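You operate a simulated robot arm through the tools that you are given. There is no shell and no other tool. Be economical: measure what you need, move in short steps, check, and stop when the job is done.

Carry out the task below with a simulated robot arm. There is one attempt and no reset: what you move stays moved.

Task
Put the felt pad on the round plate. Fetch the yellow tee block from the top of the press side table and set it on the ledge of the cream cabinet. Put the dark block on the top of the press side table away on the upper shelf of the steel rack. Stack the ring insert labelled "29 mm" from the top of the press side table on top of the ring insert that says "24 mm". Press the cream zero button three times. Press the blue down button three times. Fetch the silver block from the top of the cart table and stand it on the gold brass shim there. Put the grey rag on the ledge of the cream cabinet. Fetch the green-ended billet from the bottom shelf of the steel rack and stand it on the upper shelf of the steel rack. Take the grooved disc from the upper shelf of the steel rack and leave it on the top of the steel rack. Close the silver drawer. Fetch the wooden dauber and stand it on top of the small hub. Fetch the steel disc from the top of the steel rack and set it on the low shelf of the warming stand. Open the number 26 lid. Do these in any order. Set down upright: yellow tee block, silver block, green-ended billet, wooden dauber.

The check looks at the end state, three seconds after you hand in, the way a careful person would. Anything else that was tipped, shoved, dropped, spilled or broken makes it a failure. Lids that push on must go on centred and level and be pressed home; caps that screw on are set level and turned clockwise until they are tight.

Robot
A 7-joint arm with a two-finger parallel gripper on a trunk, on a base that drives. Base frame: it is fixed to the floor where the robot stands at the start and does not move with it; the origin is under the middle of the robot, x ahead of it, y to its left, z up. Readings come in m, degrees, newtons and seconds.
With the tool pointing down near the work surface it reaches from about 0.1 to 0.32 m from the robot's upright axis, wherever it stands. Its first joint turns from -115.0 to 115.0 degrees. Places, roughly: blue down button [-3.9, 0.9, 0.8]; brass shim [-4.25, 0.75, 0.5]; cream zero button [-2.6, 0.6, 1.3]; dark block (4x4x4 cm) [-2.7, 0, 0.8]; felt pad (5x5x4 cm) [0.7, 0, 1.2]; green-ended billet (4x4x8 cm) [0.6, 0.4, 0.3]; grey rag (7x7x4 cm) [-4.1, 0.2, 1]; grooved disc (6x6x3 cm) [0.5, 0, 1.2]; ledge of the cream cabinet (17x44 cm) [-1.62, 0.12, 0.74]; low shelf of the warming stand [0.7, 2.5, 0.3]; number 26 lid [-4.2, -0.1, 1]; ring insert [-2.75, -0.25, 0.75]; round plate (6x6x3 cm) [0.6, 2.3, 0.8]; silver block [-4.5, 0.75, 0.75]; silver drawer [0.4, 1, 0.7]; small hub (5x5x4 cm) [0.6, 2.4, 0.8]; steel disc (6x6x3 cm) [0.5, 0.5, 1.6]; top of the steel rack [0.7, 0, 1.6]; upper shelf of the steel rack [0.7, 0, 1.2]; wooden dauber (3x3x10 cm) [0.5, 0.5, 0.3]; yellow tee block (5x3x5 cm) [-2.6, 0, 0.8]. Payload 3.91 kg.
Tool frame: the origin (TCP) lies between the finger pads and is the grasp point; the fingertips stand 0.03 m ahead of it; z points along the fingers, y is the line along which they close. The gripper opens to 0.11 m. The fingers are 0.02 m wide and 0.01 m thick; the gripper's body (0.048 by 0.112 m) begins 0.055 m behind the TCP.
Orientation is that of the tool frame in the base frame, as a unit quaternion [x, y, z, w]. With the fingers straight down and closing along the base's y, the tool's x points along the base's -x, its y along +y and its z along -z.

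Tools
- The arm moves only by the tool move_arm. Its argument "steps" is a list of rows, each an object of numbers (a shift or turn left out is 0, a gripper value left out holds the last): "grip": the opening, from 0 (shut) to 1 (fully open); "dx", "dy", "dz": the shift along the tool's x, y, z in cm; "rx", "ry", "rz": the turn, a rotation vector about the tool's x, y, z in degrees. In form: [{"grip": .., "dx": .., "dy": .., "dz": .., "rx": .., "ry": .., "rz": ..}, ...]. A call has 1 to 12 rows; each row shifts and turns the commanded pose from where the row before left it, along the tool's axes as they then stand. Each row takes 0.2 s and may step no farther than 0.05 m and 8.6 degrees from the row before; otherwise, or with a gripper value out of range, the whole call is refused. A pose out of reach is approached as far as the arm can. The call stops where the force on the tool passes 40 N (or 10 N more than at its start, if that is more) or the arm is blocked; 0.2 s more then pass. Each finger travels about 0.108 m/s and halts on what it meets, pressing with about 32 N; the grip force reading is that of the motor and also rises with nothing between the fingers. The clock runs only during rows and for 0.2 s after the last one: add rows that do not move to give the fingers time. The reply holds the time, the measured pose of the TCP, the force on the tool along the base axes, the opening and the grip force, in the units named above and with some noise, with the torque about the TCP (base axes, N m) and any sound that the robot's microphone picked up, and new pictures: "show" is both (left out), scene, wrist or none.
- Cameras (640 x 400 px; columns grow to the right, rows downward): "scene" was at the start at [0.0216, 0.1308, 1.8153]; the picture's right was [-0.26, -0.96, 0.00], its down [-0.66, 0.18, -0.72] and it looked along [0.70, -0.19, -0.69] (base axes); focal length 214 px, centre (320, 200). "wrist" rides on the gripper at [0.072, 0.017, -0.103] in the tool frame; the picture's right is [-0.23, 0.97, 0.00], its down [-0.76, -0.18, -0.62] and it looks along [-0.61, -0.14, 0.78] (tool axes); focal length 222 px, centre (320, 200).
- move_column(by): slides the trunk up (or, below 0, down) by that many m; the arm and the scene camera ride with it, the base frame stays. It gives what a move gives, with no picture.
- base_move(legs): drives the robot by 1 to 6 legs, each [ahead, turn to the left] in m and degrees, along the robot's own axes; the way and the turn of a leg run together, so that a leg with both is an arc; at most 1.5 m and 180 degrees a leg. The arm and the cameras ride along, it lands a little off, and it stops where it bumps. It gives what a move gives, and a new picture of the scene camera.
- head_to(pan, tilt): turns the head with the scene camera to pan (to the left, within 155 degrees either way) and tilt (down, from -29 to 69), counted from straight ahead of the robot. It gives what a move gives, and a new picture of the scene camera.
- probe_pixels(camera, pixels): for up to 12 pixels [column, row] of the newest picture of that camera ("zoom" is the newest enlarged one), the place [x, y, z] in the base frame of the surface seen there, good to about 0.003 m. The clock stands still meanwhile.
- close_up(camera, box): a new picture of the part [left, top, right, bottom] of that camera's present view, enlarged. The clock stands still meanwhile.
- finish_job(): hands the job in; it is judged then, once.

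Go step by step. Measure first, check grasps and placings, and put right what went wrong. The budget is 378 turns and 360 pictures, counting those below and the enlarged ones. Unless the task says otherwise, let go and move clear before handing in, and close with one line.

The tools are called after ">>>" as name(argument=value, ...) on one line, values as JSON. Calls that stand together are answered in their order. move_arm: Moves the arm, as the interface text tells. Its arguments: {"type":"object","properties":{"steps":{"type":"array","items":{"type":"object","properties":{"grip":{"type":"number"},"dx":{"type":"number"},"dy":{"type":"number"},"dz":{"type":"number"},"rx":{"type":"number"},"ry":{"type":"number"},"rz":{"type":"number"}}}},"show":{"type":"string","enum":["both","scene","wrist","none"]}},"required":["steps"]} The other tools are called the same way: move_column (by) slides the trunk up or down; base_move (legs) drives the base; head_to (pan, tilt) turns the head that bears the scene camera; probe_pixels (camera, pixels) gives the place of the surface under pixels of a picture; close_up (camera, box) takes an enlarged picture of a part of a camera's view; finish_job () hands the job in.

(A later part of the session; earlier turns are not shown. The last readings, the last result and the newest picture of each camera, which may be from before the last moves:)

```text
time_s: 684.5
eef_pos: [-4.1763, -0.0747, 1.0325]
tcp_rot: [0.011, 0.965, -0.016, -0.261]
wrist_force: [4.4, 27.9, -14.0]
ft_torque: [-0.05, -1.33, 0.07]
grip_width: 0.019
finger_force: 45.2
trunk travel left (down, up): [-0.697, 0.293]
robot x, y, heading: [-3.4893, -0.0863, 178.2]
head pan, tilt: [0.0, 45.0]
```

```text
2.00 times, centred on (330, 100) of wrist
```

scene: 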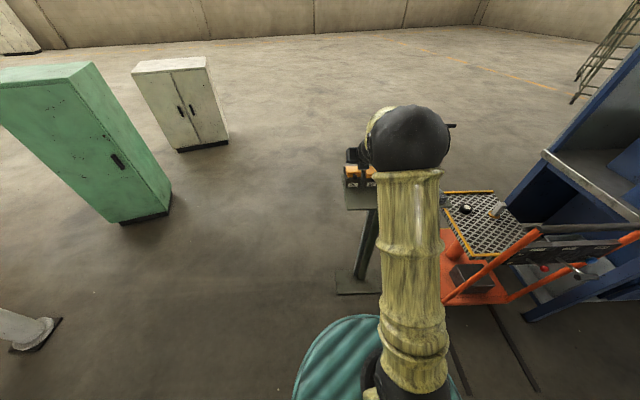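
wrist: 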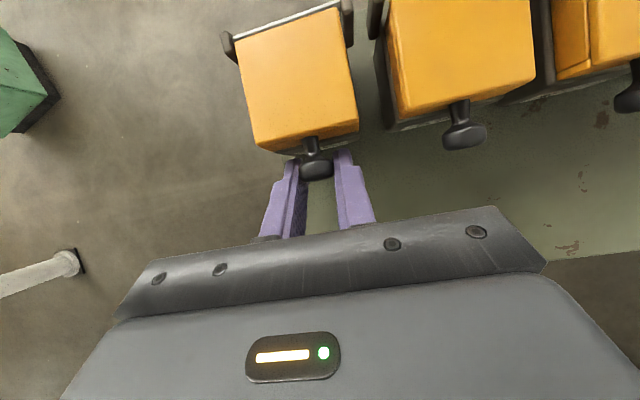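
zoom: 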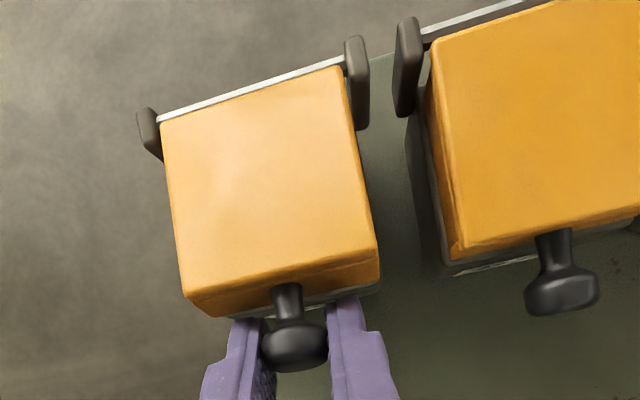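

The lid is lifting. Relieve the sideways strain and continue lifting with the trunk.

>>> move_arm(steps=[{"dy": 0.4}], show="none")

>>> move_column(by=0.02)

>>> move_arm(steps=[{"dy": 0.1}], show="wrist")

```text
time_s: 684.9
eef_pos: [-4.1771, -0.0745, 1.0323]
tcp_rot: [0.009, 0.965, -0.017, -0.262]
wrist_force: [3.6, 16.6, -18.8]
ft_torque: [0.11, -1.67, 0.12]
grip_width: 0.019
finger_force: 45.3
trunk travel left (down, up): [-0.697, 0.293]
robot x, y, heading: [-3.486, -0.0879, 177.5]
head pan, tilt: [0.0, 45.0]
```

```text
time_s: 685.6
eef_pos: [-4.1803, -0.0751, 1.0565]
tcp_rot: [0.01, 0.964, -0.018, -0.267]
wrist_force: [-7.4, 17.8, -1.9]
ft_torque: [-0.06, 0.19, -0.02]
grip_width: 0.0188
finger_force: 45.4
trunk travel left (down, up): [-0.717, 0.273]
robot x, y, heading: [-3.4871, -0.0892, 177.7]
head pan, tilt: [0.0, 45.0]
```

```text
time_s: 686.0
eef_pos: [-4.1786, -0.0755, 1.0573]
tcp_rot: [0.009, 0.963, -0.019, -0.267]
wrist_force: [-15.5, 18.8, 5.7]
ft_torque: [0.21, 1.11, -0.23]
grip_width: 0.0189
finger_force: 45.3
trunk travel left (down, up): [-0.717, 0.273]
robot x, y, heading: [-3.4905, -0.0908, 177.9]
head pan, tilt: [0.0, 45.0]
```

wrist: 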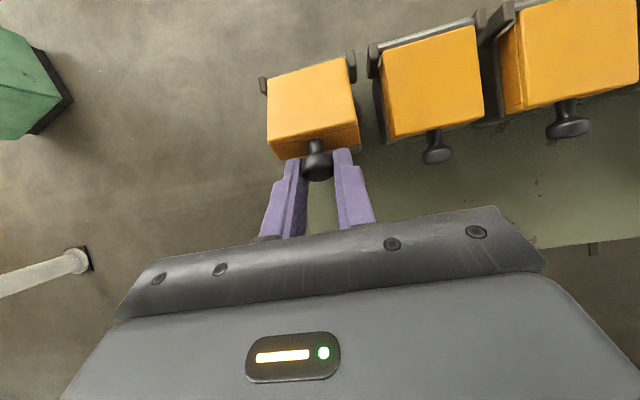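

Lid is about 30° open. Follow the arc: west via the arm, up via the trunk.

>>> move_arm(steps=[{"dz": 0.5, "dx": 0.85, "dy": 0.2}], show="none")

>>> move_column(by=0.018)

>>> move_arm(steps=[{"dz": 0.5, "dx": 0.85, "dy": 0.2}], show="wrist")

```text
time_s: 686.4
eef_pos: [-4.1791, -0.0735, 1.0579]
tcp_rot: [0.009, 0.964, -0.019, -0.265]
wrist_force: [24.8, 17.7, 14.6]
ft_torque: [0.1, 0.11, -0.12]
grip_width: 0.0189
finger_force: 44.7
trunk travel left (down, up): [-0.717, 0.273]
robot x, y, heading: [-3.4905, -0.0885, 178.1]
head pan, tilt: [0.0, 45.0]
```

```text
time_s: 687.0
eef_pos: [-4.1898, -0.0739, 1.0709]
tcp_rot: [0.008, 0.964, -0.02, -0.265]
wrist_force: [-8.7, 9.0, -9.6]
ft_torque: [0.14, -0.16, -0.07]
grip_width: 0.0189
finger_force: 44.7
trunk travel left (down, up): [-0.735, 0.255]
robot x, y, heading: [-3.486, -0.0894, 177.4]
head pan, tilt: [0.0, 45.0]
```

```text
time_s: 687.5
eef_pos: [-4.1919, -0.0741, 1.0746]
tcp_rot: [0.008, 0.964, -0.018, -0.264]
wrist_force: [19.8, 4.6, 1.1]
ft_torque: [0.01, -1.22, 0.04]
grip_width: 0.0193
finger_force: 45.1
trunk travel left (down, up): [-0.735, 0.255]
robot x, y, heading: [-3.4852, -0.0897, 177.7]
head pan, tilt: [0.0, 45.0]
```

wrist: 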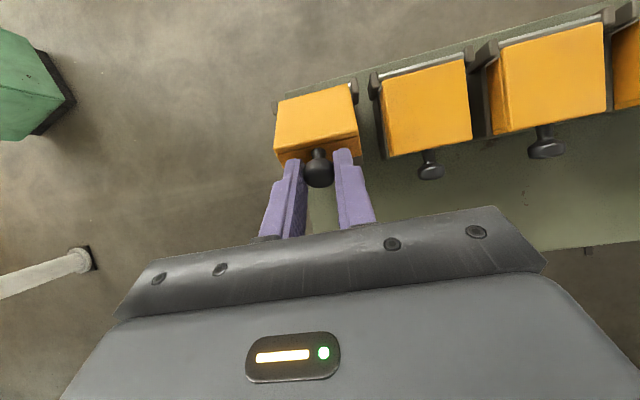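

>>> move_column(by=0.015)

>>> move_arm(steps=[{"dz": 0.8, "dx": 1.3}], show="none")

>>> move_column(by=0.012)

>>> move_arm(steps=[{"dz": 0.8, "dx": 1.3}], show="wrist")

```text
time_s: 688.1
eef_pos: [-4.1997, -0.0739, 1.0844]
tcp_rot: [0.008, 0.964, -0.019, -0.264]
wrist_force: [-10.0, 1.6, -23.7]
ft_torque: [-0.05, -0.73, 0.06]
grip_width: 0.0188
finger_force: 45.0
trunk travel left (down, up): [-0.75, 0.24]
robot x, y, heading: [-3.4897, -0.0862, 178.0]
head pan, tilt: [0.0, 45.0]
```

```text
time_s: 688.5
eef_pos: [-4.2074, -0.0741, 1.0926]
tcp_rot: [0.008, 0.963, -0.018, -0.267]
wrist_force: [18.9, 2.6, 3.8]
ft_torque: [-0.04, -1.15, -0.02]
grip_width: 0.0191
finger_force: 44.9
trunk travel left (down, up): [-0.75, 0.24]
robot x, y, heading: [-3.4897, -0.0897, 177.9]
head pan, tilt: [0.0, 45.0]
```

```text
time_s: 689.1
eef_pos: [-4.2123, -0.0741, 1.0946]
tcp_rot: [0.008, 0.965, -0.018, -0.263]
wrist_force: [-1.1, 2.1, -22.0]
ft_torque: [0.01, -0.98, 0.01]
grip_width: 0.0188
finger_force: 45.1
trunk travel left (down, up): [-0.762, 0.228]
robot x, y, heading: [-3.4867, -0.0897, 178.1]
head pan, tilt: [0.0, 45.0]
```

```text
time_s: 689.5
eef_pos: [-4.2239, -0.0739, 1.103]
tcp_rot: [0.009, 0.963, -0.018, -0.267]
wrist_force: [16.3, 2.5, 3.3]
ft_torque: [-0.04, -1.28, 0.04]
grip_width: 0.0191
finger_force: 45.0
trunk travel left (down, up): [-0.762, 0.228]
robot x, y, heading: [-3.4851, -0.0857, 177.5]
head pan, tilt: [0.0, 45.0]
```

wrist: 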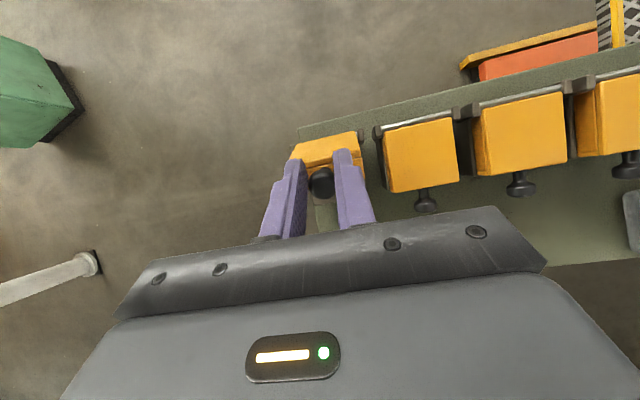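

About 65-70° open. Push further west past vertical.

>>> move_arm(steps=[{"dz": 0.8, "dx": 1.6}, {"dz": 0.9, "dx": 1.4}, {"dz": 1.0, "dx": 1.3}], show="wrist")

```text
time_s: 690.3
eef_pos: [-4.2759, -0.0743, 1.0985]
tcp_rot: [0.009, 0.964, -0.019, -0.266]
wrist_force: [0.1, -0.7, 0.4]
ft_torque: [-0.01, 0.0, 0.0]
grip_width: 0.0055
finger_force: 0.1
trunk travel left (down, up): [-0.762, 0.228]
robot x, y, heading: [-3.489, -0.0897, 178.1]
head pan, tilt: [0.0, 45.0]
```

wrist: 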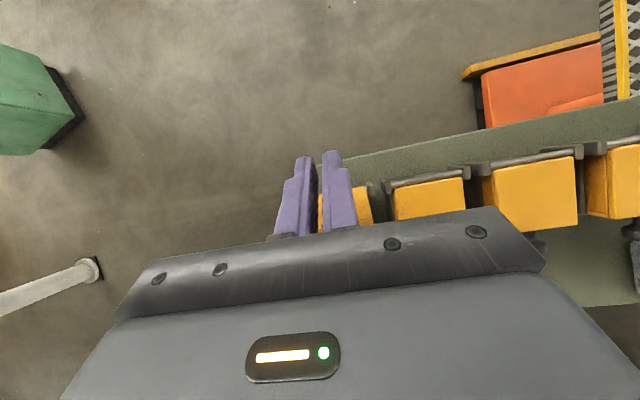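

The knob slipped out of the grip. Raise a little and see the lid's state.

>>> move_column(by=0.08)

>>> close_up(camera="wrist", box=[220, 80, 460, 240])

>>> close_up(camera="scene", box=[320, 130, 440, 210])

```text
time_s: 691.5
eef_pos: [-4.2752, -0.073, 1.1777]
tcp_rot: [0.009, 0.964, -0.018, -0.265]
wrist_force: [0.1, 0.3, 1.2]
ft_torque: [0.06, -0.03, 0.04]
grip_width: 0.0054
finger_force: 0.0
trunk travel left (down, up): [-0.842, 0.148]
robot x, y, heading: [-3.488, -0.0863, 178.0]
head pan, tilt: [0.0, 45.0]
```

```text
2.50 times, centred on (340, 160) of wrist
```

zoom: 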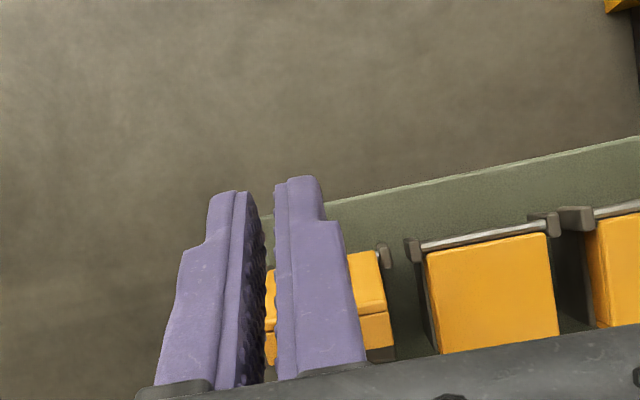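

```text
5.00 times, centred on (380, 170) of scene
```

zoom: 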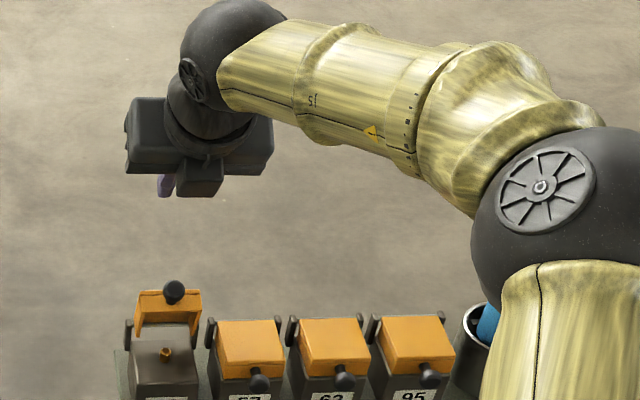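

Lid 26 stands open. Withdraw and verify its angle.

>>> move_column(by=0.1)

>>> base_move(legs=[[-0.08, 0]])

>>> close_up(camera="scene", box=[320, 170, 440, 250])

```text
time_s: 692.8
eef_pos: [-4.2748, -0.0736, 1.2771]
tcp_rot: [0.008, 0.964, -0.018, -0.265]
wrist_force: [-0.2, 0.9, -0.1]
ft_torque: [0.01, -0.02, -0.01]
grip_width: 0.0056
finger_force: 0.1
trunk travel left (down, up): [-0.942, 0.048]
robot x, y, heading: [-3.4894, -0.0889, 178.0]
head pan, tilt: [0.0, 45.0]
```

```text
time_s: 693.9
eef_pos: [-4.1987, -0.0739, 1.2774]
tcp_rot: [0.01, 0.964, -0.018, -0.265]
wrist_force: [0.1, 0.2, 0.6]
ft_torque: [-0.04, -0.01, 0.0]
grip_width: 0.006
finger_force: 0.0
trunk travel left (down, up): [-0.942, 0.048]
robot x, y, heading: [-3.4081, -0.0922, 177.8]
head pan, tilt: [0.0, 45.0]
```

scene: 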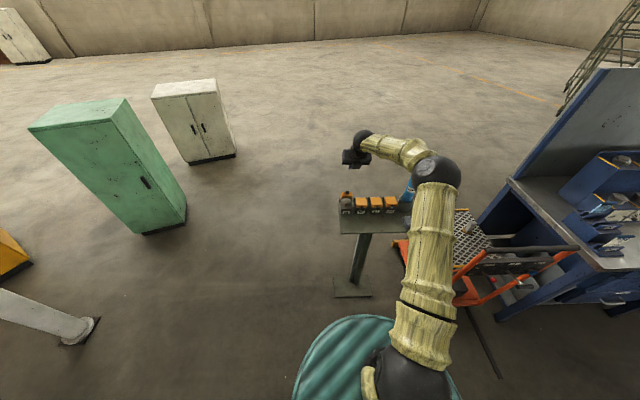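

```text
5.00 times, centred on (380, 210) of scene
```

zoom: 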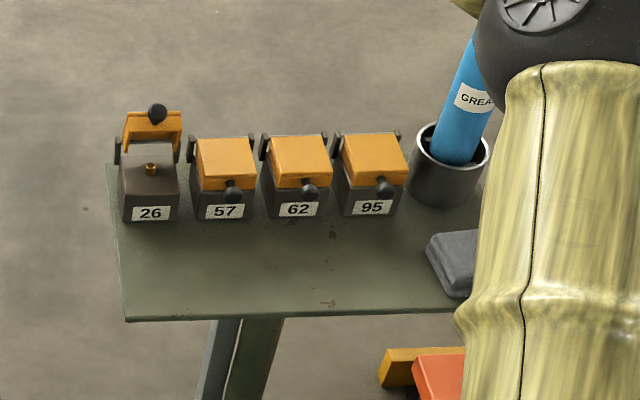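

>>> close_up(camera="scene", box=[335, 185, 375, 215])

>>> probe_pixels(camera="zoom", pixels=[[205, 100], [180, 110], [240, 110], [200, 135], [190, 150], [205, 85], [200, 230], [160, 145], [230, 140]])

```text
13.33 times, centred on (355, 200) of scene
```

zoom: 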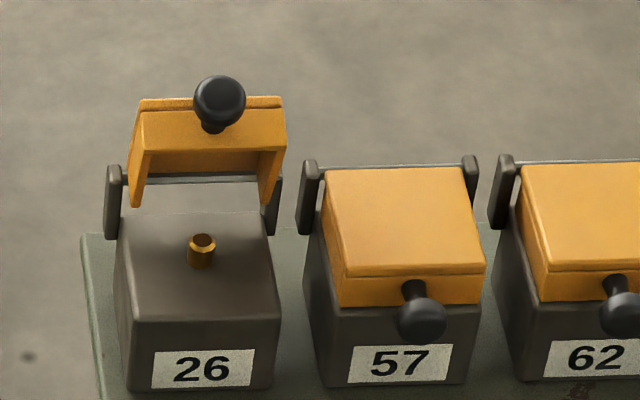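

```text
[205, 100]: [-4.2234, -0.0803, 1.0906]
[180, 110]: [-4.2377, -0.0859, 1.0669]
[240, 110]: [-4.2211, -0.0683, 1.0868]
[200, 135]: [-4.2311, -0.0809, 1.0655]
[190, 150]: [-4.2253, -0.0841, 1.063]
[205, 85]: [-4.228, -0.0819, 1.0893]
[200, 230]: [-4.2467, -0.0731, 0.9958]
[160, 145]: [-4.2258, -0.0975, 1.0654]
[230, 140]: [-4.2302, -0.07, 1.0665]
```

The lid stays at about 65° open. I'll push it further back with closed fingers: back off, lower, and push west.

>>> base_move(legs=[[-0.06, 0]])

>>> move_column(by=-0.19)

>>> move_arm(steps=[{"grip": 0, "dy": -0.4}], show="wrist")

```text
time_s: 694.9
eef_pos: [-4.1339, -0.0754, 1.2807]
tcp_rot: [0.011, 0.964, -0.018, -0.266]
wrist_force: [0.7, 0.2, 0.4]
ft_torque: [0.04, 0.02, 0.02]
grip_width: 0.0055
finger_force: 0.0
trunk travel left (down, up): [-0.942, 0.048]
robot x, y, heading: [-3.3466, -0.0949, 178.0]
head pan, tilt: [0.0, 45.0]
```

scene: 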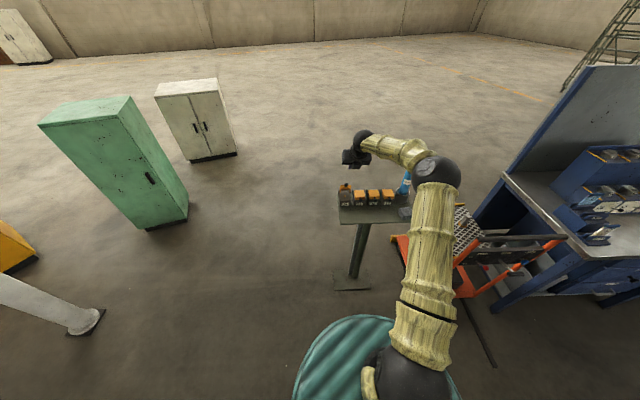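

```text
time_s: 697.0
eef_pos: [-4.136, -0.0757, 1.0872]
tcp_rot: [0.011, 0.964, -0.017, -0.264]
wrist_force: [0.2, -0.8, -0.3]
ft_torque: [-0.01, 0.01, -0.05]
grip_width: 0.0054
finger_force: 0.1
trunk travel left (down, up): [-0.752, 0.238]
robot x, y, heading: [-3.3465, -0.0938, 177.9]
head pan, tilt: [0.0, 45.0]
```

```text
time_s: 697.4
eef_pos: [-4.1364, -0.079, 1.0874]
tcp_rot: [0.011, 0.964, -0.017, -0.266]
wrist_force: [-0.3, 0.2, -1.3]
ft_torque: [-0.03, 0.0, -0.02]
grip_width: 0.0
finger_force: 32.2
trunk travel left (down, up): [-0.752, 0.238]
robot x, y, heading: [-3.3461, -0.096, 177.9]
head pan, tilt: [0.0, 45.0]
```

wrist: 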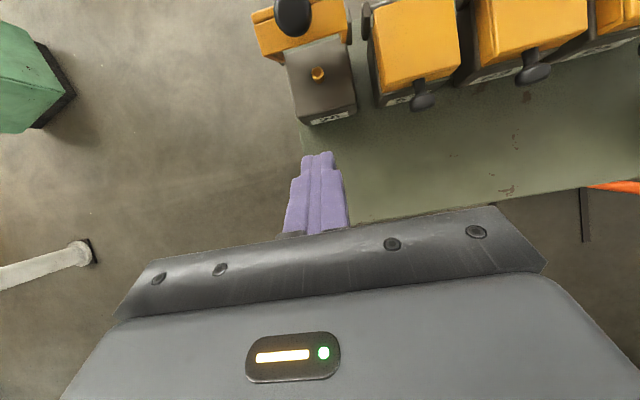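

>>> base_move(legs=[[0.12, 0]])

>>> move_arm(steps=[{"dz": 0.8, "dx": 1.35}, {"dz": 0.8, "dx": 1.35}, {"dz": 0.8, "dx": 1.35}], show="wrist")

```text
time_s: 698.7
eef_pos: [-4.2541, -0.0752, 1.0863]
tcp_rot: [0.01, 0.964, -0.017, -0.264]
wrist_force: [0.4, 0.9, -0.4]
ft_torque: [-0.01, 0.03, -0.02]
grip_width: 0.0002
finger_force: 31.9
trunk travel left (down, up): [-0.752, 0.238]
robot x, y, heading: [-3.4689, -0.0882, 178.1]
head pan, tilt: [0.0, 45.0]
```

scene: 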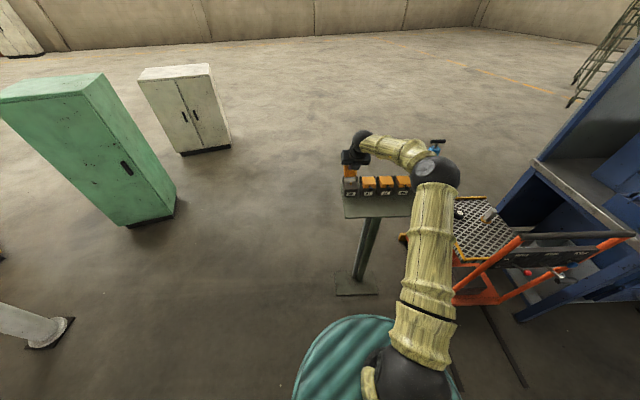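

```text
time_s: 699.5
eef_pos: [-4.2993, -0.0729, 1.0855]
tcp_rot: [0.011, 0.964, -0.016, -0.264]
wrist_force: [15.5, 0.4, 8.8]
ft_torque: [-0.01, -0.12, -0.01]
grip_width: 0.0
finger_force: 31.8
trunk travel left (down, up): [-0.752, 0.238]
robot x, y, heading: [-3.4674, -0.0921, 177.8]
head pan, tilt: [0.0, 45.0]
```

wrist: 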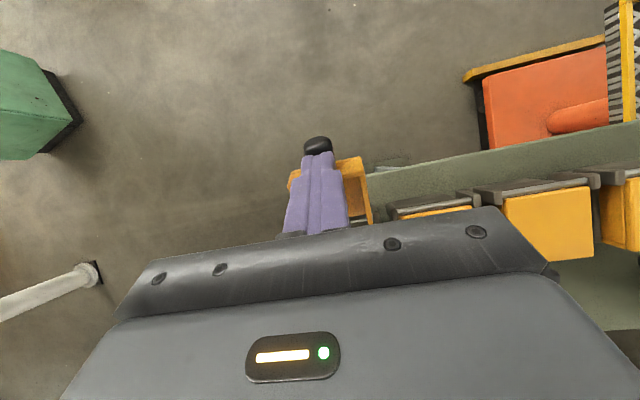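

The lid has been pushed back to its stop (15 N). Back off and verify.

>>> base_move(legs=[[-0.12, 0]])

>>> close_up(camera="scene", box=[320, 160, 420, 230])

```text
time_s: 700.4
eef_pos: [-4.2874, -0.0739, 1.0966]
tcp_rot: [0.01, 0.96, -0.018, -0.278]
wrist_force: [-0.2, 0.4, 0.1]
ft_torque: [0.01, 0.02, 0.01]
grip_width: 0.0
finger_force: 32.4
trunk travel left (down, up): [-0.752, 0.238]
robot x, y, heading: [-3.4462, -0.0883, 178.1]
head pan, tilt: [0.0, 45.0]
stopped in leg 1: the force on the tool passed its limit at 51 N (the readings are from after the stop); the commanded pose is now the measured one
```

scene: 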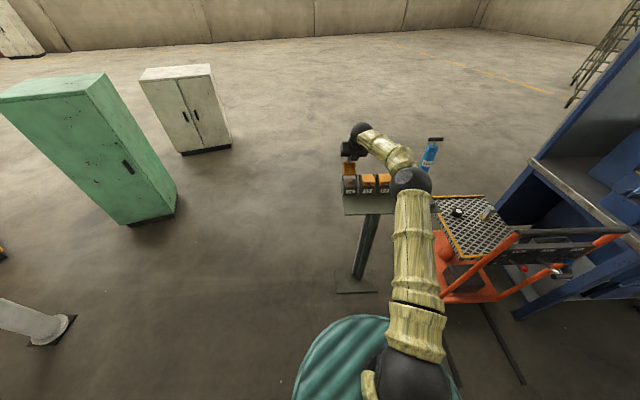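

```text
5.71 times, centred on (370, 195) of scene
```

zoom: 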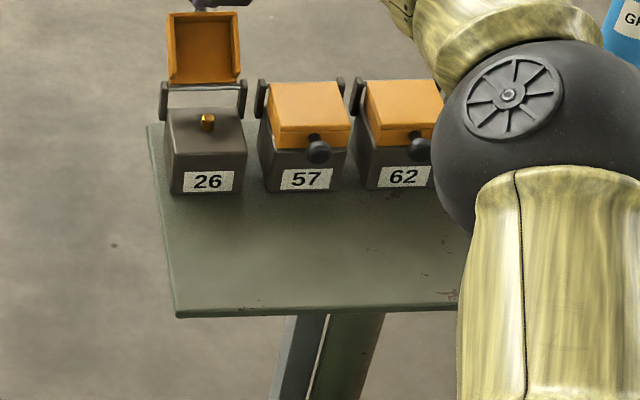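

The lid stands fully open; the fingertips are hooked behind it. Raise straight up first, then back away.

>>> move_column(by=0.1)

>>> close_up(camera="scene", box=[320, 160, 420, 230])

```text
time_s: 701.7
eef_pos: [-4.2882, -0.0741, 1.1967]
tcp_rot: [0.011, 0.961, -0.018, -0.276]
wrist_force: [0.7, -0.2, 0.6]
ft_torque: [0.01, 0.0, -0.01]
grip_width: 0.0
finger_force: 31.9
trunk travel left (down, up): [-0.852, 0.138]
robot x, y, heading: [-3.4477, -0.0914, 177.9]
head pan, tilt: [0.0, 45.0]
```

```text
5.71 times, centred on (370, 195) of scene
```

zoom: 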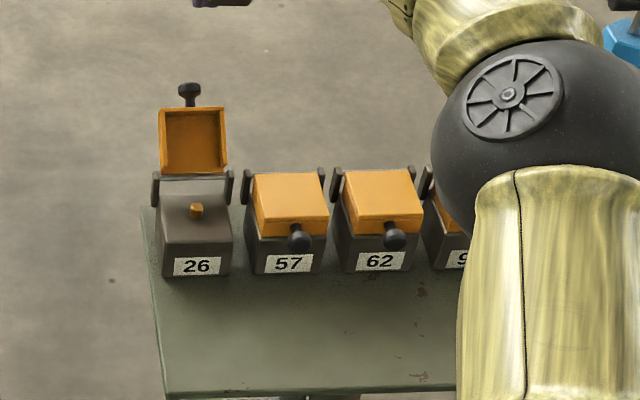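

Lid 26 is clearly open. Next the grey rag: raise, back off, and move over to it.

>>> move_column(by=0.1)

>>> base_move(legs=[[-0.07, 0]])

>>> move_arm(steps=[{"dz": -3, "dx": -3, "grip": 0.9}, {"dz": -1, "dx": -4}, {"dy": 5}, {"dy": 5}, {"dy": 5}, {"dy": 5}, {"dy": 5}, {"dy": 5}], show="both")

```text
time_s: 703.0
eef_pos: [-4.2876, -0.0728, 1.2951]
tcp_rot: [0.011, 0.961, -0.017, -0.277]
wrist_force: [1.0, -0.2, 0.4]
ft_torque: [-0.01, 0.0, -0.02]
grip_width: 0.0
finger_force: 31.6
trunk travel left (down, up): [-0.952, 0.038]
robot x, y, heading: [-3.4481, -0.0928, 177.8]
head pan, tilt: [0.0, 45.0]
```

```text
time_s: 704.1
eef_pos: [-4.2172, -0.0768, 1.2972]
tcp_rot: [0.011, 0.96, -0.017, -0.278]
wrist_force: [0.7, 1.0, 0.0]
ft_torque: [0.02, 0.03, 0.01]
grip_width: 0.0
finger_force: 31.9
trunk travel left (down, up): [-0.952, 0.038]
robot x, y, heading: [-3.3804, -0.095, 178.0]
head pan, tilt: [0.0, 45.0]
```

scene: 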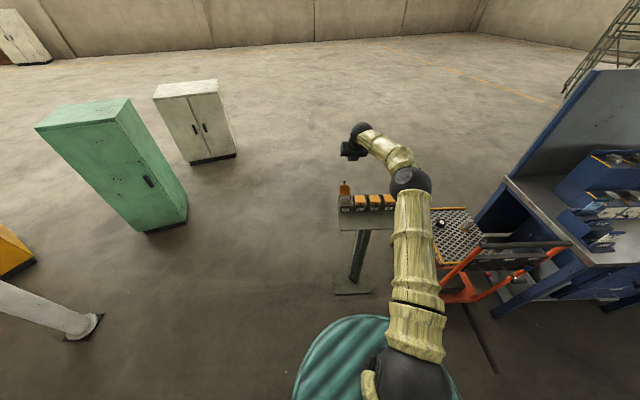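

```text
time_s: 705.9
eef_pos: [-4.1349, 0.2244, 1.2787]
tcp_rot: [0.011, 0.96, -0.019, -0.278]
wrist_force: [-0.8, 1.2, -0.2]
ft_torque: [-0.05, -0.01, -0.01]
grip_width: 0.0991
finger_force: 0.0
trunk travel left (down, up): [-0.952, 0.038]
robot x, y, heading: [-3.3825, -0.0951, 178.0]
head pan, tilt: [0.0, 45.0]
```

scene: 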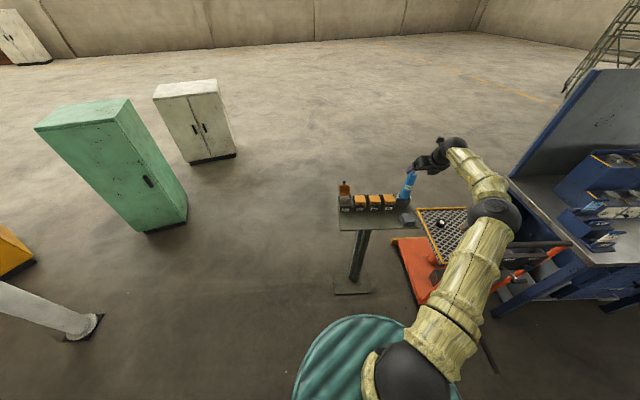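
wrist: 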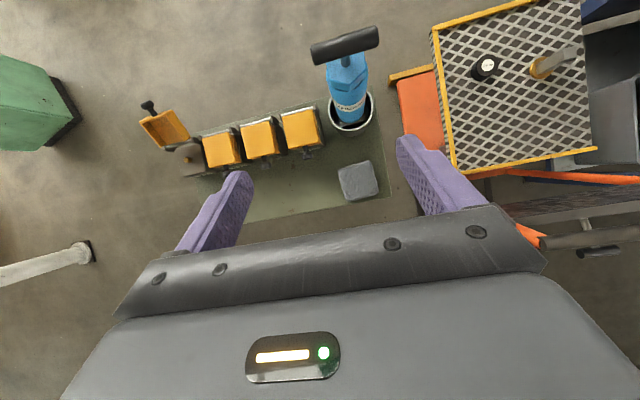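

Rag at wrist (358,182). Measure it.

>>> close_up(camera="wrist", box=[300, 20, 420, 220])

>>> probe_pixels(camera="wrist", pixels=[[358, 180], [340, 170], [370, 165], [345, 197], [377, 190], [360, 200], [330, 190], [345, 45], [350, 128], [335, 110], [372, 105]])

```text
2.00 times, centred on (360, 120) of wrist
```

zoom: 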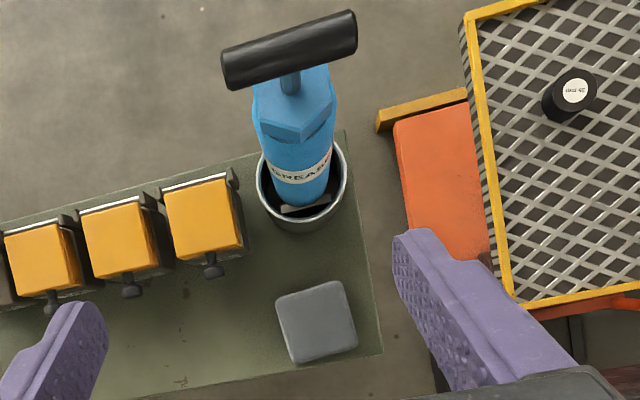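

```text
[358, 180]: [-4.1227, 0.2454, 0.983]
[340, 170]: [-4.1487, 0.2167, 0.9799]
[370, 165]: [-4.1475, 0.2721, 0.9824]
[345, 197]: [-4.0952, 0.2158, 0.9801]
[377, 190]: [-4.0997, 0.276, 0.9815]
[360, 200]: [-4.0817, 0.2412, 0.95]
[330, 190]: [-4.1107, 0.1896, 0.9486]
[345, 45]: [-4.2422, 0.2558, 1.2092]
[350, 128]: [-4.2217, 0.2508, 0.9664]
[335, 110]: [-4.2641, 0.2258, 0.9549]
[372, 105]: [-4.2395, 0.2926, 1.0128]
```

Rag centre (-4.122,0.245), top 0.982. Descend over it with the arm.

>>> move_arm(steps=[{"dy": 2.1, "dx": -1.9, "dz": -1.2}, {"dz": 4.2, "dx": -2.66}, {"dz": 4.2, "dx": -2.66}, {"dz": 4.2, "dx": -2.66}, {"dz": 4.2, "dx": -2.66}], show="wrist")

```text
time_s: 707.1
eef_pos: [-4.1117, 0.2354, 1.0805]
tcp_rot: [0.01, 0.96, -0.018, -0.278]
wrist_force: [0.5, -0.6, -0.7]
ft_torque: [-0.02, -0.03, 0.0]
grip_width: 0.0989
finger_force: 0.1
trunk travel left (down, up): [-0.952, 0.038]
robot x, y, heading: [-3.38, -0.0923, 177.9]
head pan, tilt: [0.0, 45.0]
```

wrist: 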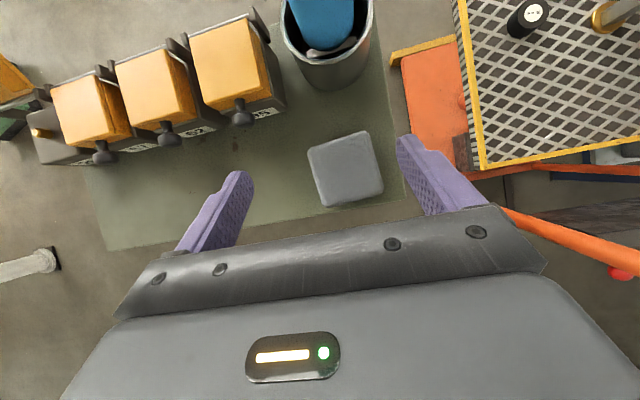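

>>> move_arm(steps=[{"dy": 1.2}, {"dz": 4.05, "dx": -2.57}, {"dz": 4.0, "dx": -2.55}, {"grip": 0.5}, {"grip": 0.5}, {"grip": 0.4}, {"grip": 0.4}], show="wrist")

```text
time_s: 708.7
eef_pos: [-4.1129, 0.2414, 0.9845]
tcp_rot: [0.011, 0.96, -0.018, -0.278]
wrist_force: [0.3, 0.6, -0.5]
ft_torque: [0.0, 0.01, -0.01]
grip_width: 0.0687
finger_force: 32.1
trunk travel left (down, up): [-0.952, 0.038]
robot x, y, heading: [-3.3834, -0.0917, 177.6]
head pan, tilt: [0.0, 45.0]
```

wrist: 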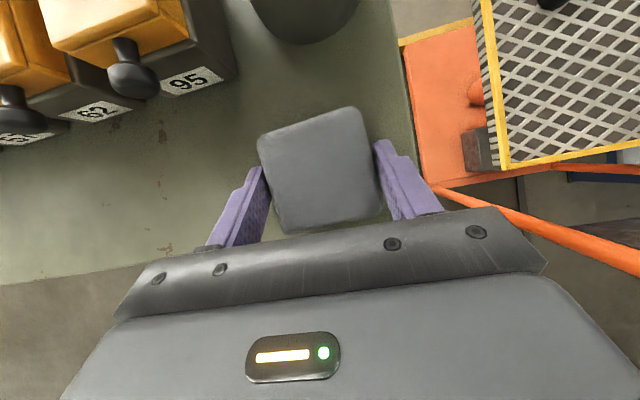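

Rag held. Lift it high and pull back.

>>> move_arm(steps=[{"dz": -4.2, "dx": 2.66}, {"dz": -4.2, "dx": 2.66}, {"dz": -4.2, "dx": 2.66}, {"dz": -4.2, "dx": 2.66}, {"dz": -4.2, "dx": 2.66}, {"dz": -4.2, "dx": 2.66}], show="wrist")

>>> base_move(legs=[[0, 91], [0.75, 0], [0, 90]])

```text
time_s: 710.1
eef_pos: [-4.1126, 0.2564, 1.284]
tcp_rot: [0.011, 0.96, -0.019, -0.278]
wrist_force: [0.5, 0.0, -0.7]
ft_torque: [0.0, -0.03, -0.03]
grip_width: 0.0687
finger_force: 31.9
trunk travel left (down, up): [-0.952, 0.038]
robot x, y, heading: [-3.3799, -0.0916, 178.0]
head pan, tilt: [0.0, 45.0]
```

wrist: 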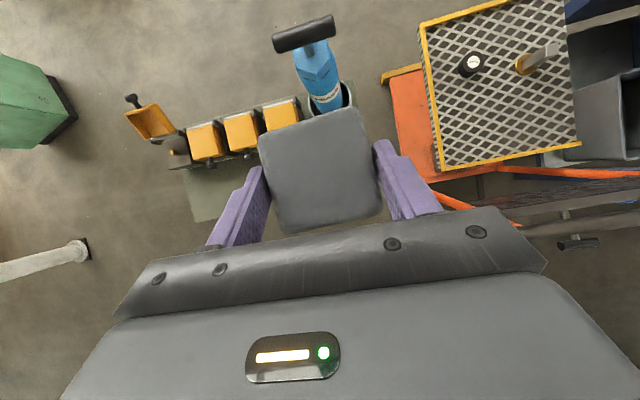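

```text
time_s: 726.2
eef_pos: [-2.611, -1.1051, 1.2842]
tcp_rot: [0.96, 0.041, 0.277, -0.032]
wrist_force: [-0.1, -0.9, -0.5]
ft_torque: [0.03, 0.01, 0.02]
grip_width: 0.0676
finger_force: 32.0
trunk travel left (down, up): [-0.952, 0.038]
robot x, y, heading: [-3.3768, -0.8354, 4.3]
head pan, tilt: [0.0, 45.0]
```

scene: 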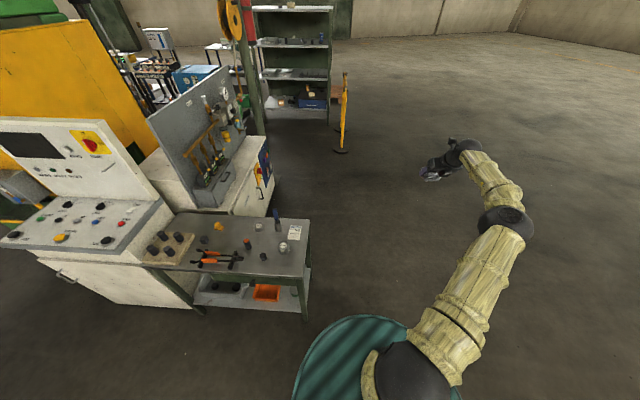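

Drive to the south side of the cream cabinet, stopping short to arrange the arm.

>>> base_move(legs=[[0, -16], [1.2, 0], [0.55, 0], [0, 101]])

>>> head_to(pan=0, tilt=35)

```text
time_s: 744.0
eef_pos: [-1.3436, -0.4524, 1.2829]
tcp_rot: [0.677, 0.682, 0.18, -0.212]
wrist_force: [0.2, 0.0, -0.8]
ft_torque: [-0.03, 0.01, 0.0]
grip_width: 0.0671
finger_force: 32.1
trunk travel left (down, up): [-0.952, 0.038]
robot x, y, heading: [-1.6728, -1.1936, 89.8]
head pan, tilt: [0.0, 45.0]
```

scene: 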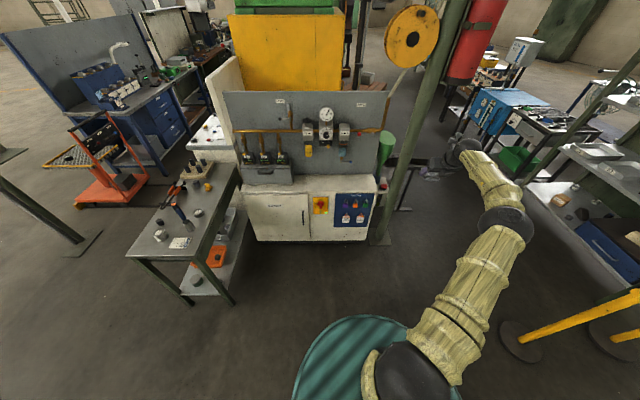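

```text
time_s: 744.7
eef_pos: [-1.343, -0.4526, 1.2841]
tcp_rot: [0.677, 0.682, 0.18, -0.212]
wrist_force: [0.7, -0.5, -0.1]
ft_torque: [-0.02, 0.0, 0.03]
grip_width: 0.0673
finger_force: 31.9
trunk travel left (down, up): [-0.952, 0.038]
robot x, y, heading: [-1.6706, -1.197, 89.7]
head pan, tilt: [0.0, 35.0]
```

scene: 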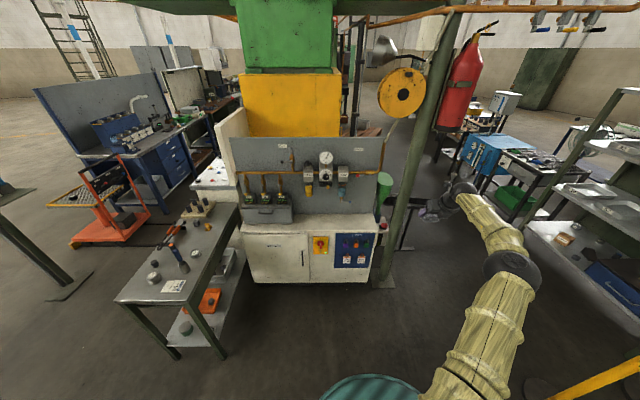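

>>> close_up(camera="scene", box=[225, 140, 405, 290])

>>> probe_pixels(camera="scene", pixels=[[300, 224], [330, 222], [360, 220], [376, 218], [330, 228], [330, 213], [295, 213], [370, 213], [340, 198], [326, 186], [308, 190], [383, 225]])

```text
2.67 times, centred on (315, 215) of scene
```

zoom: 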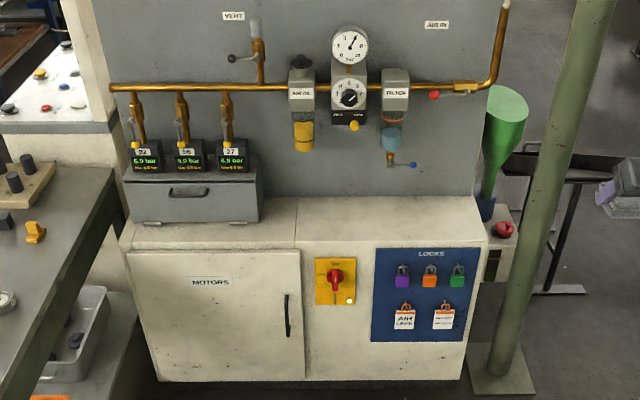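

```text
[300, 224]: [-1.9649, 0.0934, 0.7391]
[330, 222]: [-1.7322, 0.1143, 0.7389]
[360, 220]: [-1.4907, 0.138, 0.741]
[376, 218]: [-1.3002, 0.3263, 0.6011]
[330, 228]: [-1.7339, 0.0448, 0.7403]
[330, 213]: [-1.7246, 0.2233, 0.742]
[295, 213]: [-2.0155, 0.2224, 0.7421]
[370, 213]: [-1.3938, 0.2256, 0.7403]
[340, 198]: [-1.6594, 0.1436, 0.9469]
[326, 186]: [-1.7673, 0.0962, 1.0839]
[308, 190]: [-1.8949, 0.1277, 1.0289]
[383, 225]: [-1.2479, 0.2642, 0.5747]
```

Ledge z 0.74, y 0.03-0.22; free space with nothing overhead at x≈-1.48. Shift left, lower the trunk, then drive in.

>>> move_arm(steps=[{"dy": -5}, {"dy": -5}, {"dy": -4}], show="none")

>>> move_column(by=-0.4)

>>> move_column(by=-0.06)

>>> base_move(legs=[[0.4, 0]])

```text
time_s: 745.5
eef_pos: [-1.4837, -0.4543, 1.2902]
tcp_rot: [0.677, 0.681, 0.181, -0.211]
wrist_force: [0.3, -0.7, -0.7]
ft_torque: [-0.02, -0.01, 0.01]
grip_width: 0.0672
finger_force: 31.9
trunk travel left (down, up): [-0.952, 0.038]
robot x, y, heading: [-1.6713, -1.1967, 89.5]
head pan, tilt: [0.0, 35.0]
```

```text
time_s: 749.3
eef_pos: [-1.4819, -0.4525, 0.8894]
tcp_rot: [0.677, 0.682, 0.181, -0.212]
wrist_force: [0.2, 0.4, -1.2]
ft_torque: [-0.06, -0.02, 0.03]
grip_width: 0.0671
finger_force: 31.5
trunk travel left (down, up): [-0.552, 0.438]
robot x, y, heading: [-1.6708, -1.1986, 89.8]
head pan, tilt: [0.0, 35.0]
```

```text
time_s: 750.3
eef_pos: [-1.4817, -0.4536, 0.831]
tcp_rot: [0.677, 0.682, 0.18, -0.211]
wrist_force: [-0.5, 0.6, -1.3]
ft_torque: [-0.02, 0.0, 0.05]
grip_width: 0.0673
finger_force: 31.9
trunk travel left (down, up): [-0.492, 0.498]
robot x, y, heading: [-1.6677, -1.199, 89.7]
head pan, tilt: [0.0, 35.0]
```

```text
time_s: 753.2
eef_pos: [-1.4806, -0.0552, 0.8302]
tcp_rot: [0.676, 0.682, 0.181, -0.212]
wrist_force: [-0.5, -0.1, 0.2]
ft_torque: [-0.01, 0.02, 0.0]
grip_width: 0.0671
finger_force: 31.9
trunk travel left (down, up): [-0.492, 0.498]
robot x, y, heading: [-1.6703, -0.7935, 89.5]
head pan, tilt: [0.0, 35.0]
```

scene: 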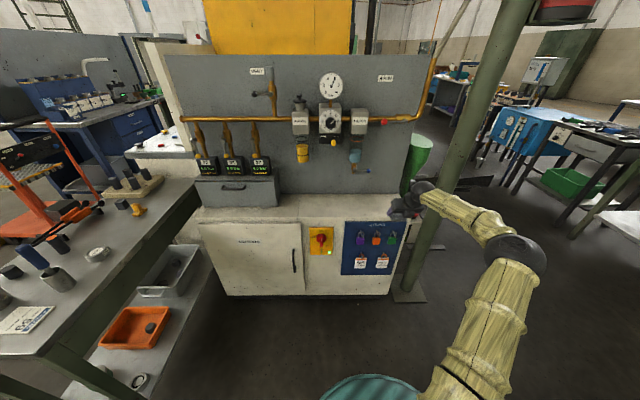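

>>> probe_pixels(camera="scene", pixels=[[520, 250], [470, 215], [440, 195], [408, 285], [440, 240], [370, 172]])

>>> close_up(camera="wrist", box=[0, 0, 640, 400])

```text
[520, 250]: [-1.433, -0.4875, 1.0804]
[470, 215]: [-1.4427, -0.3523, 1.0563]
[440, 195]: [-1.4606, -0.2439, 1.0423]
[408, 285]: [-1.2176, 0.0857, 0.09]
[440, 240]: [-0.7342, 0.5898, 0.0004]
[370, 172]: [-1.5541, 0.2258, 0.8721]
```

```text
1.00 times, centred on (320, 200) of wrist (not enlarged: the box is as wide or as high as the picture)
```

zoom: 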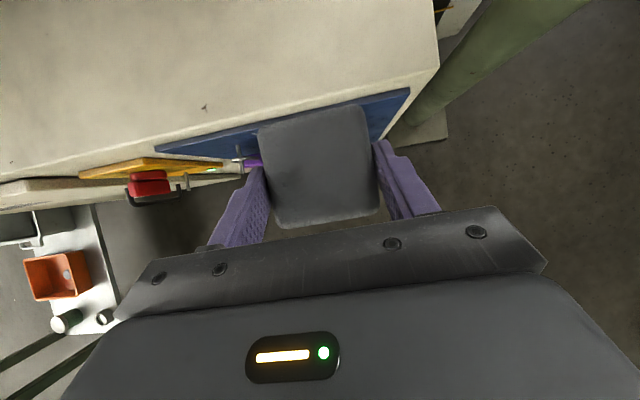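

Clear. Drive in 0.15 m and lower onto the ledge.

>>> base_move(legs=[[0.15, 0]])

>>> move_column(by=-0.045)

>>> move_arm(steps=[{}], show="wrist")

```text
time_s: 754.7
eef_pos: [-1.4804, 0.0939, 0.8299]
tcp_rot: [0.677, 0.681, 0.181, -0.212]
wrist_force: [-0.1, 0.3, -0.7]
ft_torque: [-0.01, -0.01, -0.04]
grip_width: 0.0672
finger_force: 32.4
trunk travel left (down, up): [-0.492, 0.498]
robot x, y, heading: [-1.666, -0.6484, 89.8]
head pan, tilt: [0.0, 35.0]
```

scene: 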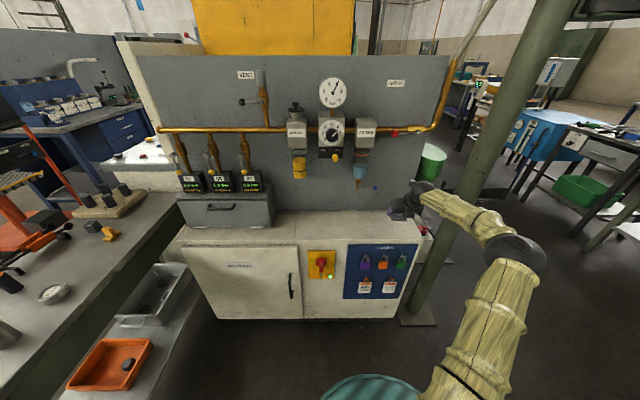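

```text
time_s: 755.5
eef_pos: [-1.4787, 0.0944, 0.7844]
tcp_rot: [0.677, 0.681, 0.181, -0.212]
wrist_force: [-0.5, 0.1, -1.1]
ft_torque: [0.01, -0.02, 0.02]
grip_width: 0.0671
finger_force: 32.0
trunk travel left (down, up): [-0.447, 0.543]
robot x, y, heading: [-1.6688, -0.6501, 89.7]
head pan, tilt: [0.0, 35.0]
```

```text
time_s: 755.9
eef_pos: [-1.4784, 0.0931, 0.7844]
tcp_rot: [0.677, 0.681, 0.181, -0.211]
wrist_force: [-0.3, -0.3, -0.4]
ft_torque: [-0.02, -0.05, 0.01]
grip_width: 0.0672
finger_force: 32.3
trunk travel left (down, up): [-0.447, 0.543]
robot x, y, heading: [-1.6658, -0.6491, 89.8]
head pan, tilt: [0.0, 35.0]
```

wrist: 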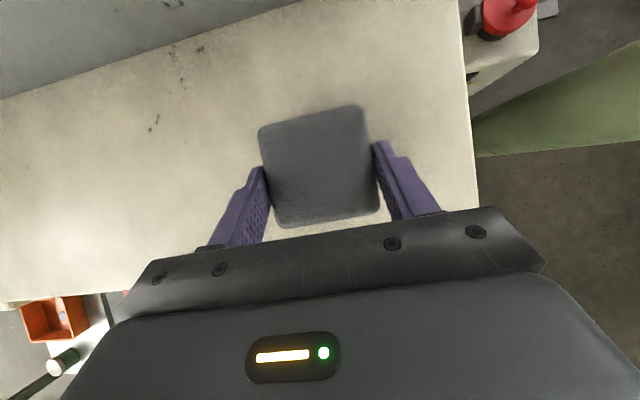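

>>> move_column(by=-0.008)

>>> move_arm(steps=[{"grip": 0.75}, {"grip": 0.9}, {"grip": 0.9}, {"dz": -4}, {"dz": -4}, {"dz": -4}], show="wrist")

```text
time_s: 756.5
eef_pos: [-1.4788, 0.0932, 0.7772]
tcp_rot: [0.677, 0.682, 0.18, -0.212]
wrist_force: [0.5, 0.0, 0.1]
ft_torque: [-0.03, 0.01, 0.01]
grip_width: 0.0673
finger_force: 31.7
trunk travel left (down, up): [-0.439, 0.551]
robot x, y, heading: [-1.6661, -0.6501, 89.6]
head pan, tilt: [0.0, 35.0]
```

```text
time_s: 757.9
eef_pos: [-1.4748, 0.0294, 0.8802]
tcp_rot: [0.677, 0.682, 0.18, -0.211]
wrist_force: [0.5, 0.1, 1.0]
ft_torque: [0.01, -0.01, -0.03]
grip_width: 0.099
finger_force: 0.1
trunk travel left (down, up): [-0.439, 0.551]
robot x, y, heading: [-1.664, -0.6489, 89.6]
head pan, tilt: [0.0, 35.0]
```

wrist: 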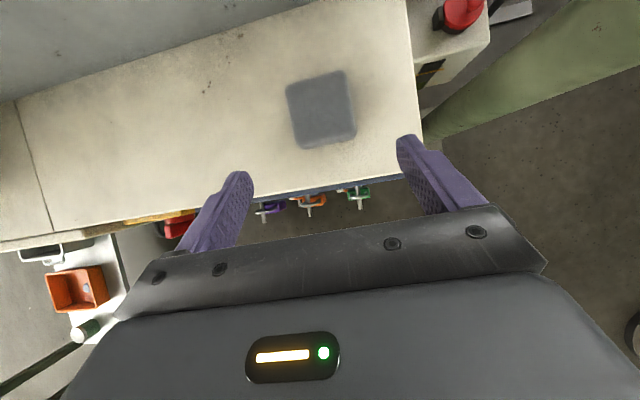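

The rag lies on the ledge. Next the yellow tee, from the table's west side. Raise, back off and drive around.

>>> move_column(by=0.4)

>>> base_move(legs=[[-0.5, 0], [0, 90], [1.2, 0], [0.55, 0], [0, -90], [0.87, 0]])

```text
time_s: 761.7
eef_pos: [-1.4741, 0.0298, 1.2808]
tcp_rot: [0.677, 0.681, 0.181, -0.212]
wrist_force: [-0.4, 0.6, -0.7]
ft_torque: [-0.03, 0.04, 0.01]
grip_width: 0.0993
finger_force: 0.1
trunk travel left (down, up): [-0.839, 0.151]
robot x, y, heading: [-1.6696, -0.6486, 89.8]
head pan, tilt: [0.0, 35.0]
```

```text
time_s: 791.1
eef_pos: [-3.1331, 0.4697, 1.2797]
tcp_rot: [0.696, 0.662, 0.185, -0.205]
wrist_force: [0.3, 0.5, 0.6]
ft_torque: [-0.05, -0.02, -0.01]
grip_width: 0.0988
finger_force: 0.0
trunk travel left (down, up): [-0.839, 0.151]
robot x, y, heading: [-3.37, -0.1952, 86.3]
head pan, tilt: [0.0, 35.0]
```

scene: 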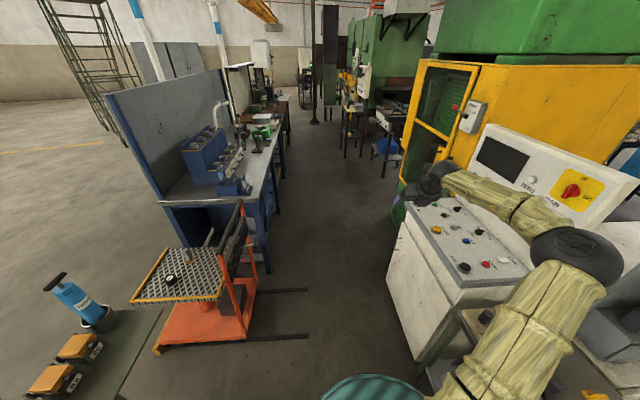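

>>> base_move(legs=[[0, -86]])

>>> move_arm(steps=[{"dy": -5}, {"dy": -5}, {"dy": -5}, {"dy": -5}, {"dy": -5}, {"dy": -5}, {"dy": -5}, {"dy": -3}], show="both")

```text
time_s: 796.8
eef_pos: [-2.6877, -0.3933, 1.2804]
tcp_rot: [0.961, 0.001, 0.277, -0.021]
wrist_force: [-0.7, -0.2, 0.7]
ft_torque: [0.03, 0.0, -0.01]
grip_width: 0.0993
finger_force: 0.0
trunk travel left (down, up): [-0.839, 0.151]
robot x, y, heading: [-3.3681, -0.1968, -0.7]
head pan, tilt: [0.0, 35.0]
```

scene: 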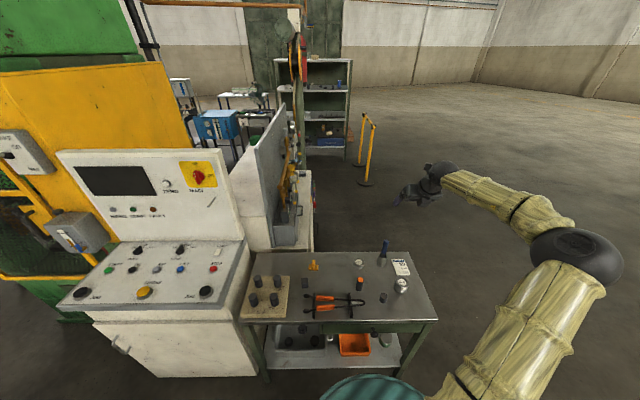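

```text
time_s: 798.6
eef_pos: [-2.6934, -0.0107, 1.2943]
tcp_rot: [0.961, 0.001, 0.277, -0.021]
wrist_force: [0.7, 0.3, -0.5]
ft_torque: [-0.02, 0.0, 0.01]
grip_width: 0.099
finger_force: 0.1
trunk travel left (down, up): [-0.839, 0.151]
robot x, y, heading: [-3.3632, -0.1955, -0.8]
head pan, tilt: [0.0, 35.0]
```

scene: 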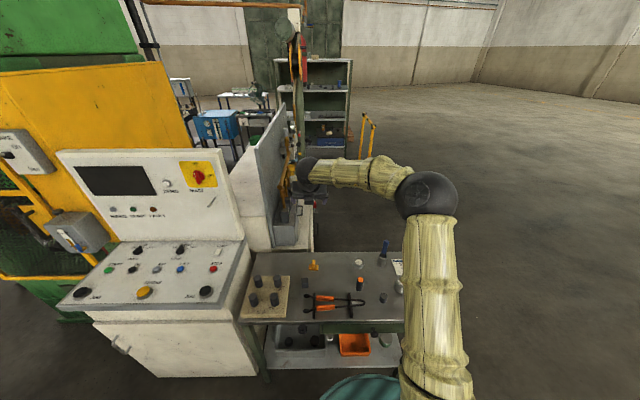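
wrist: 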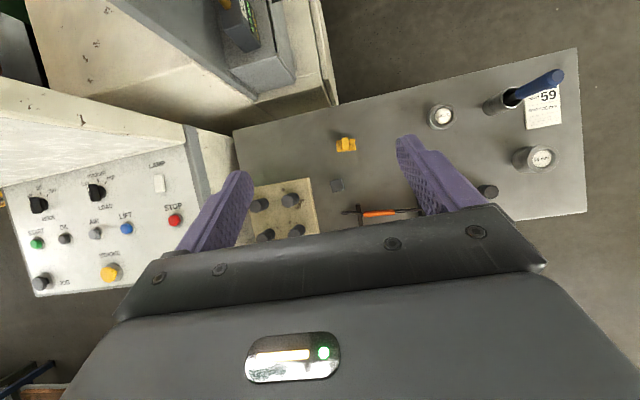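

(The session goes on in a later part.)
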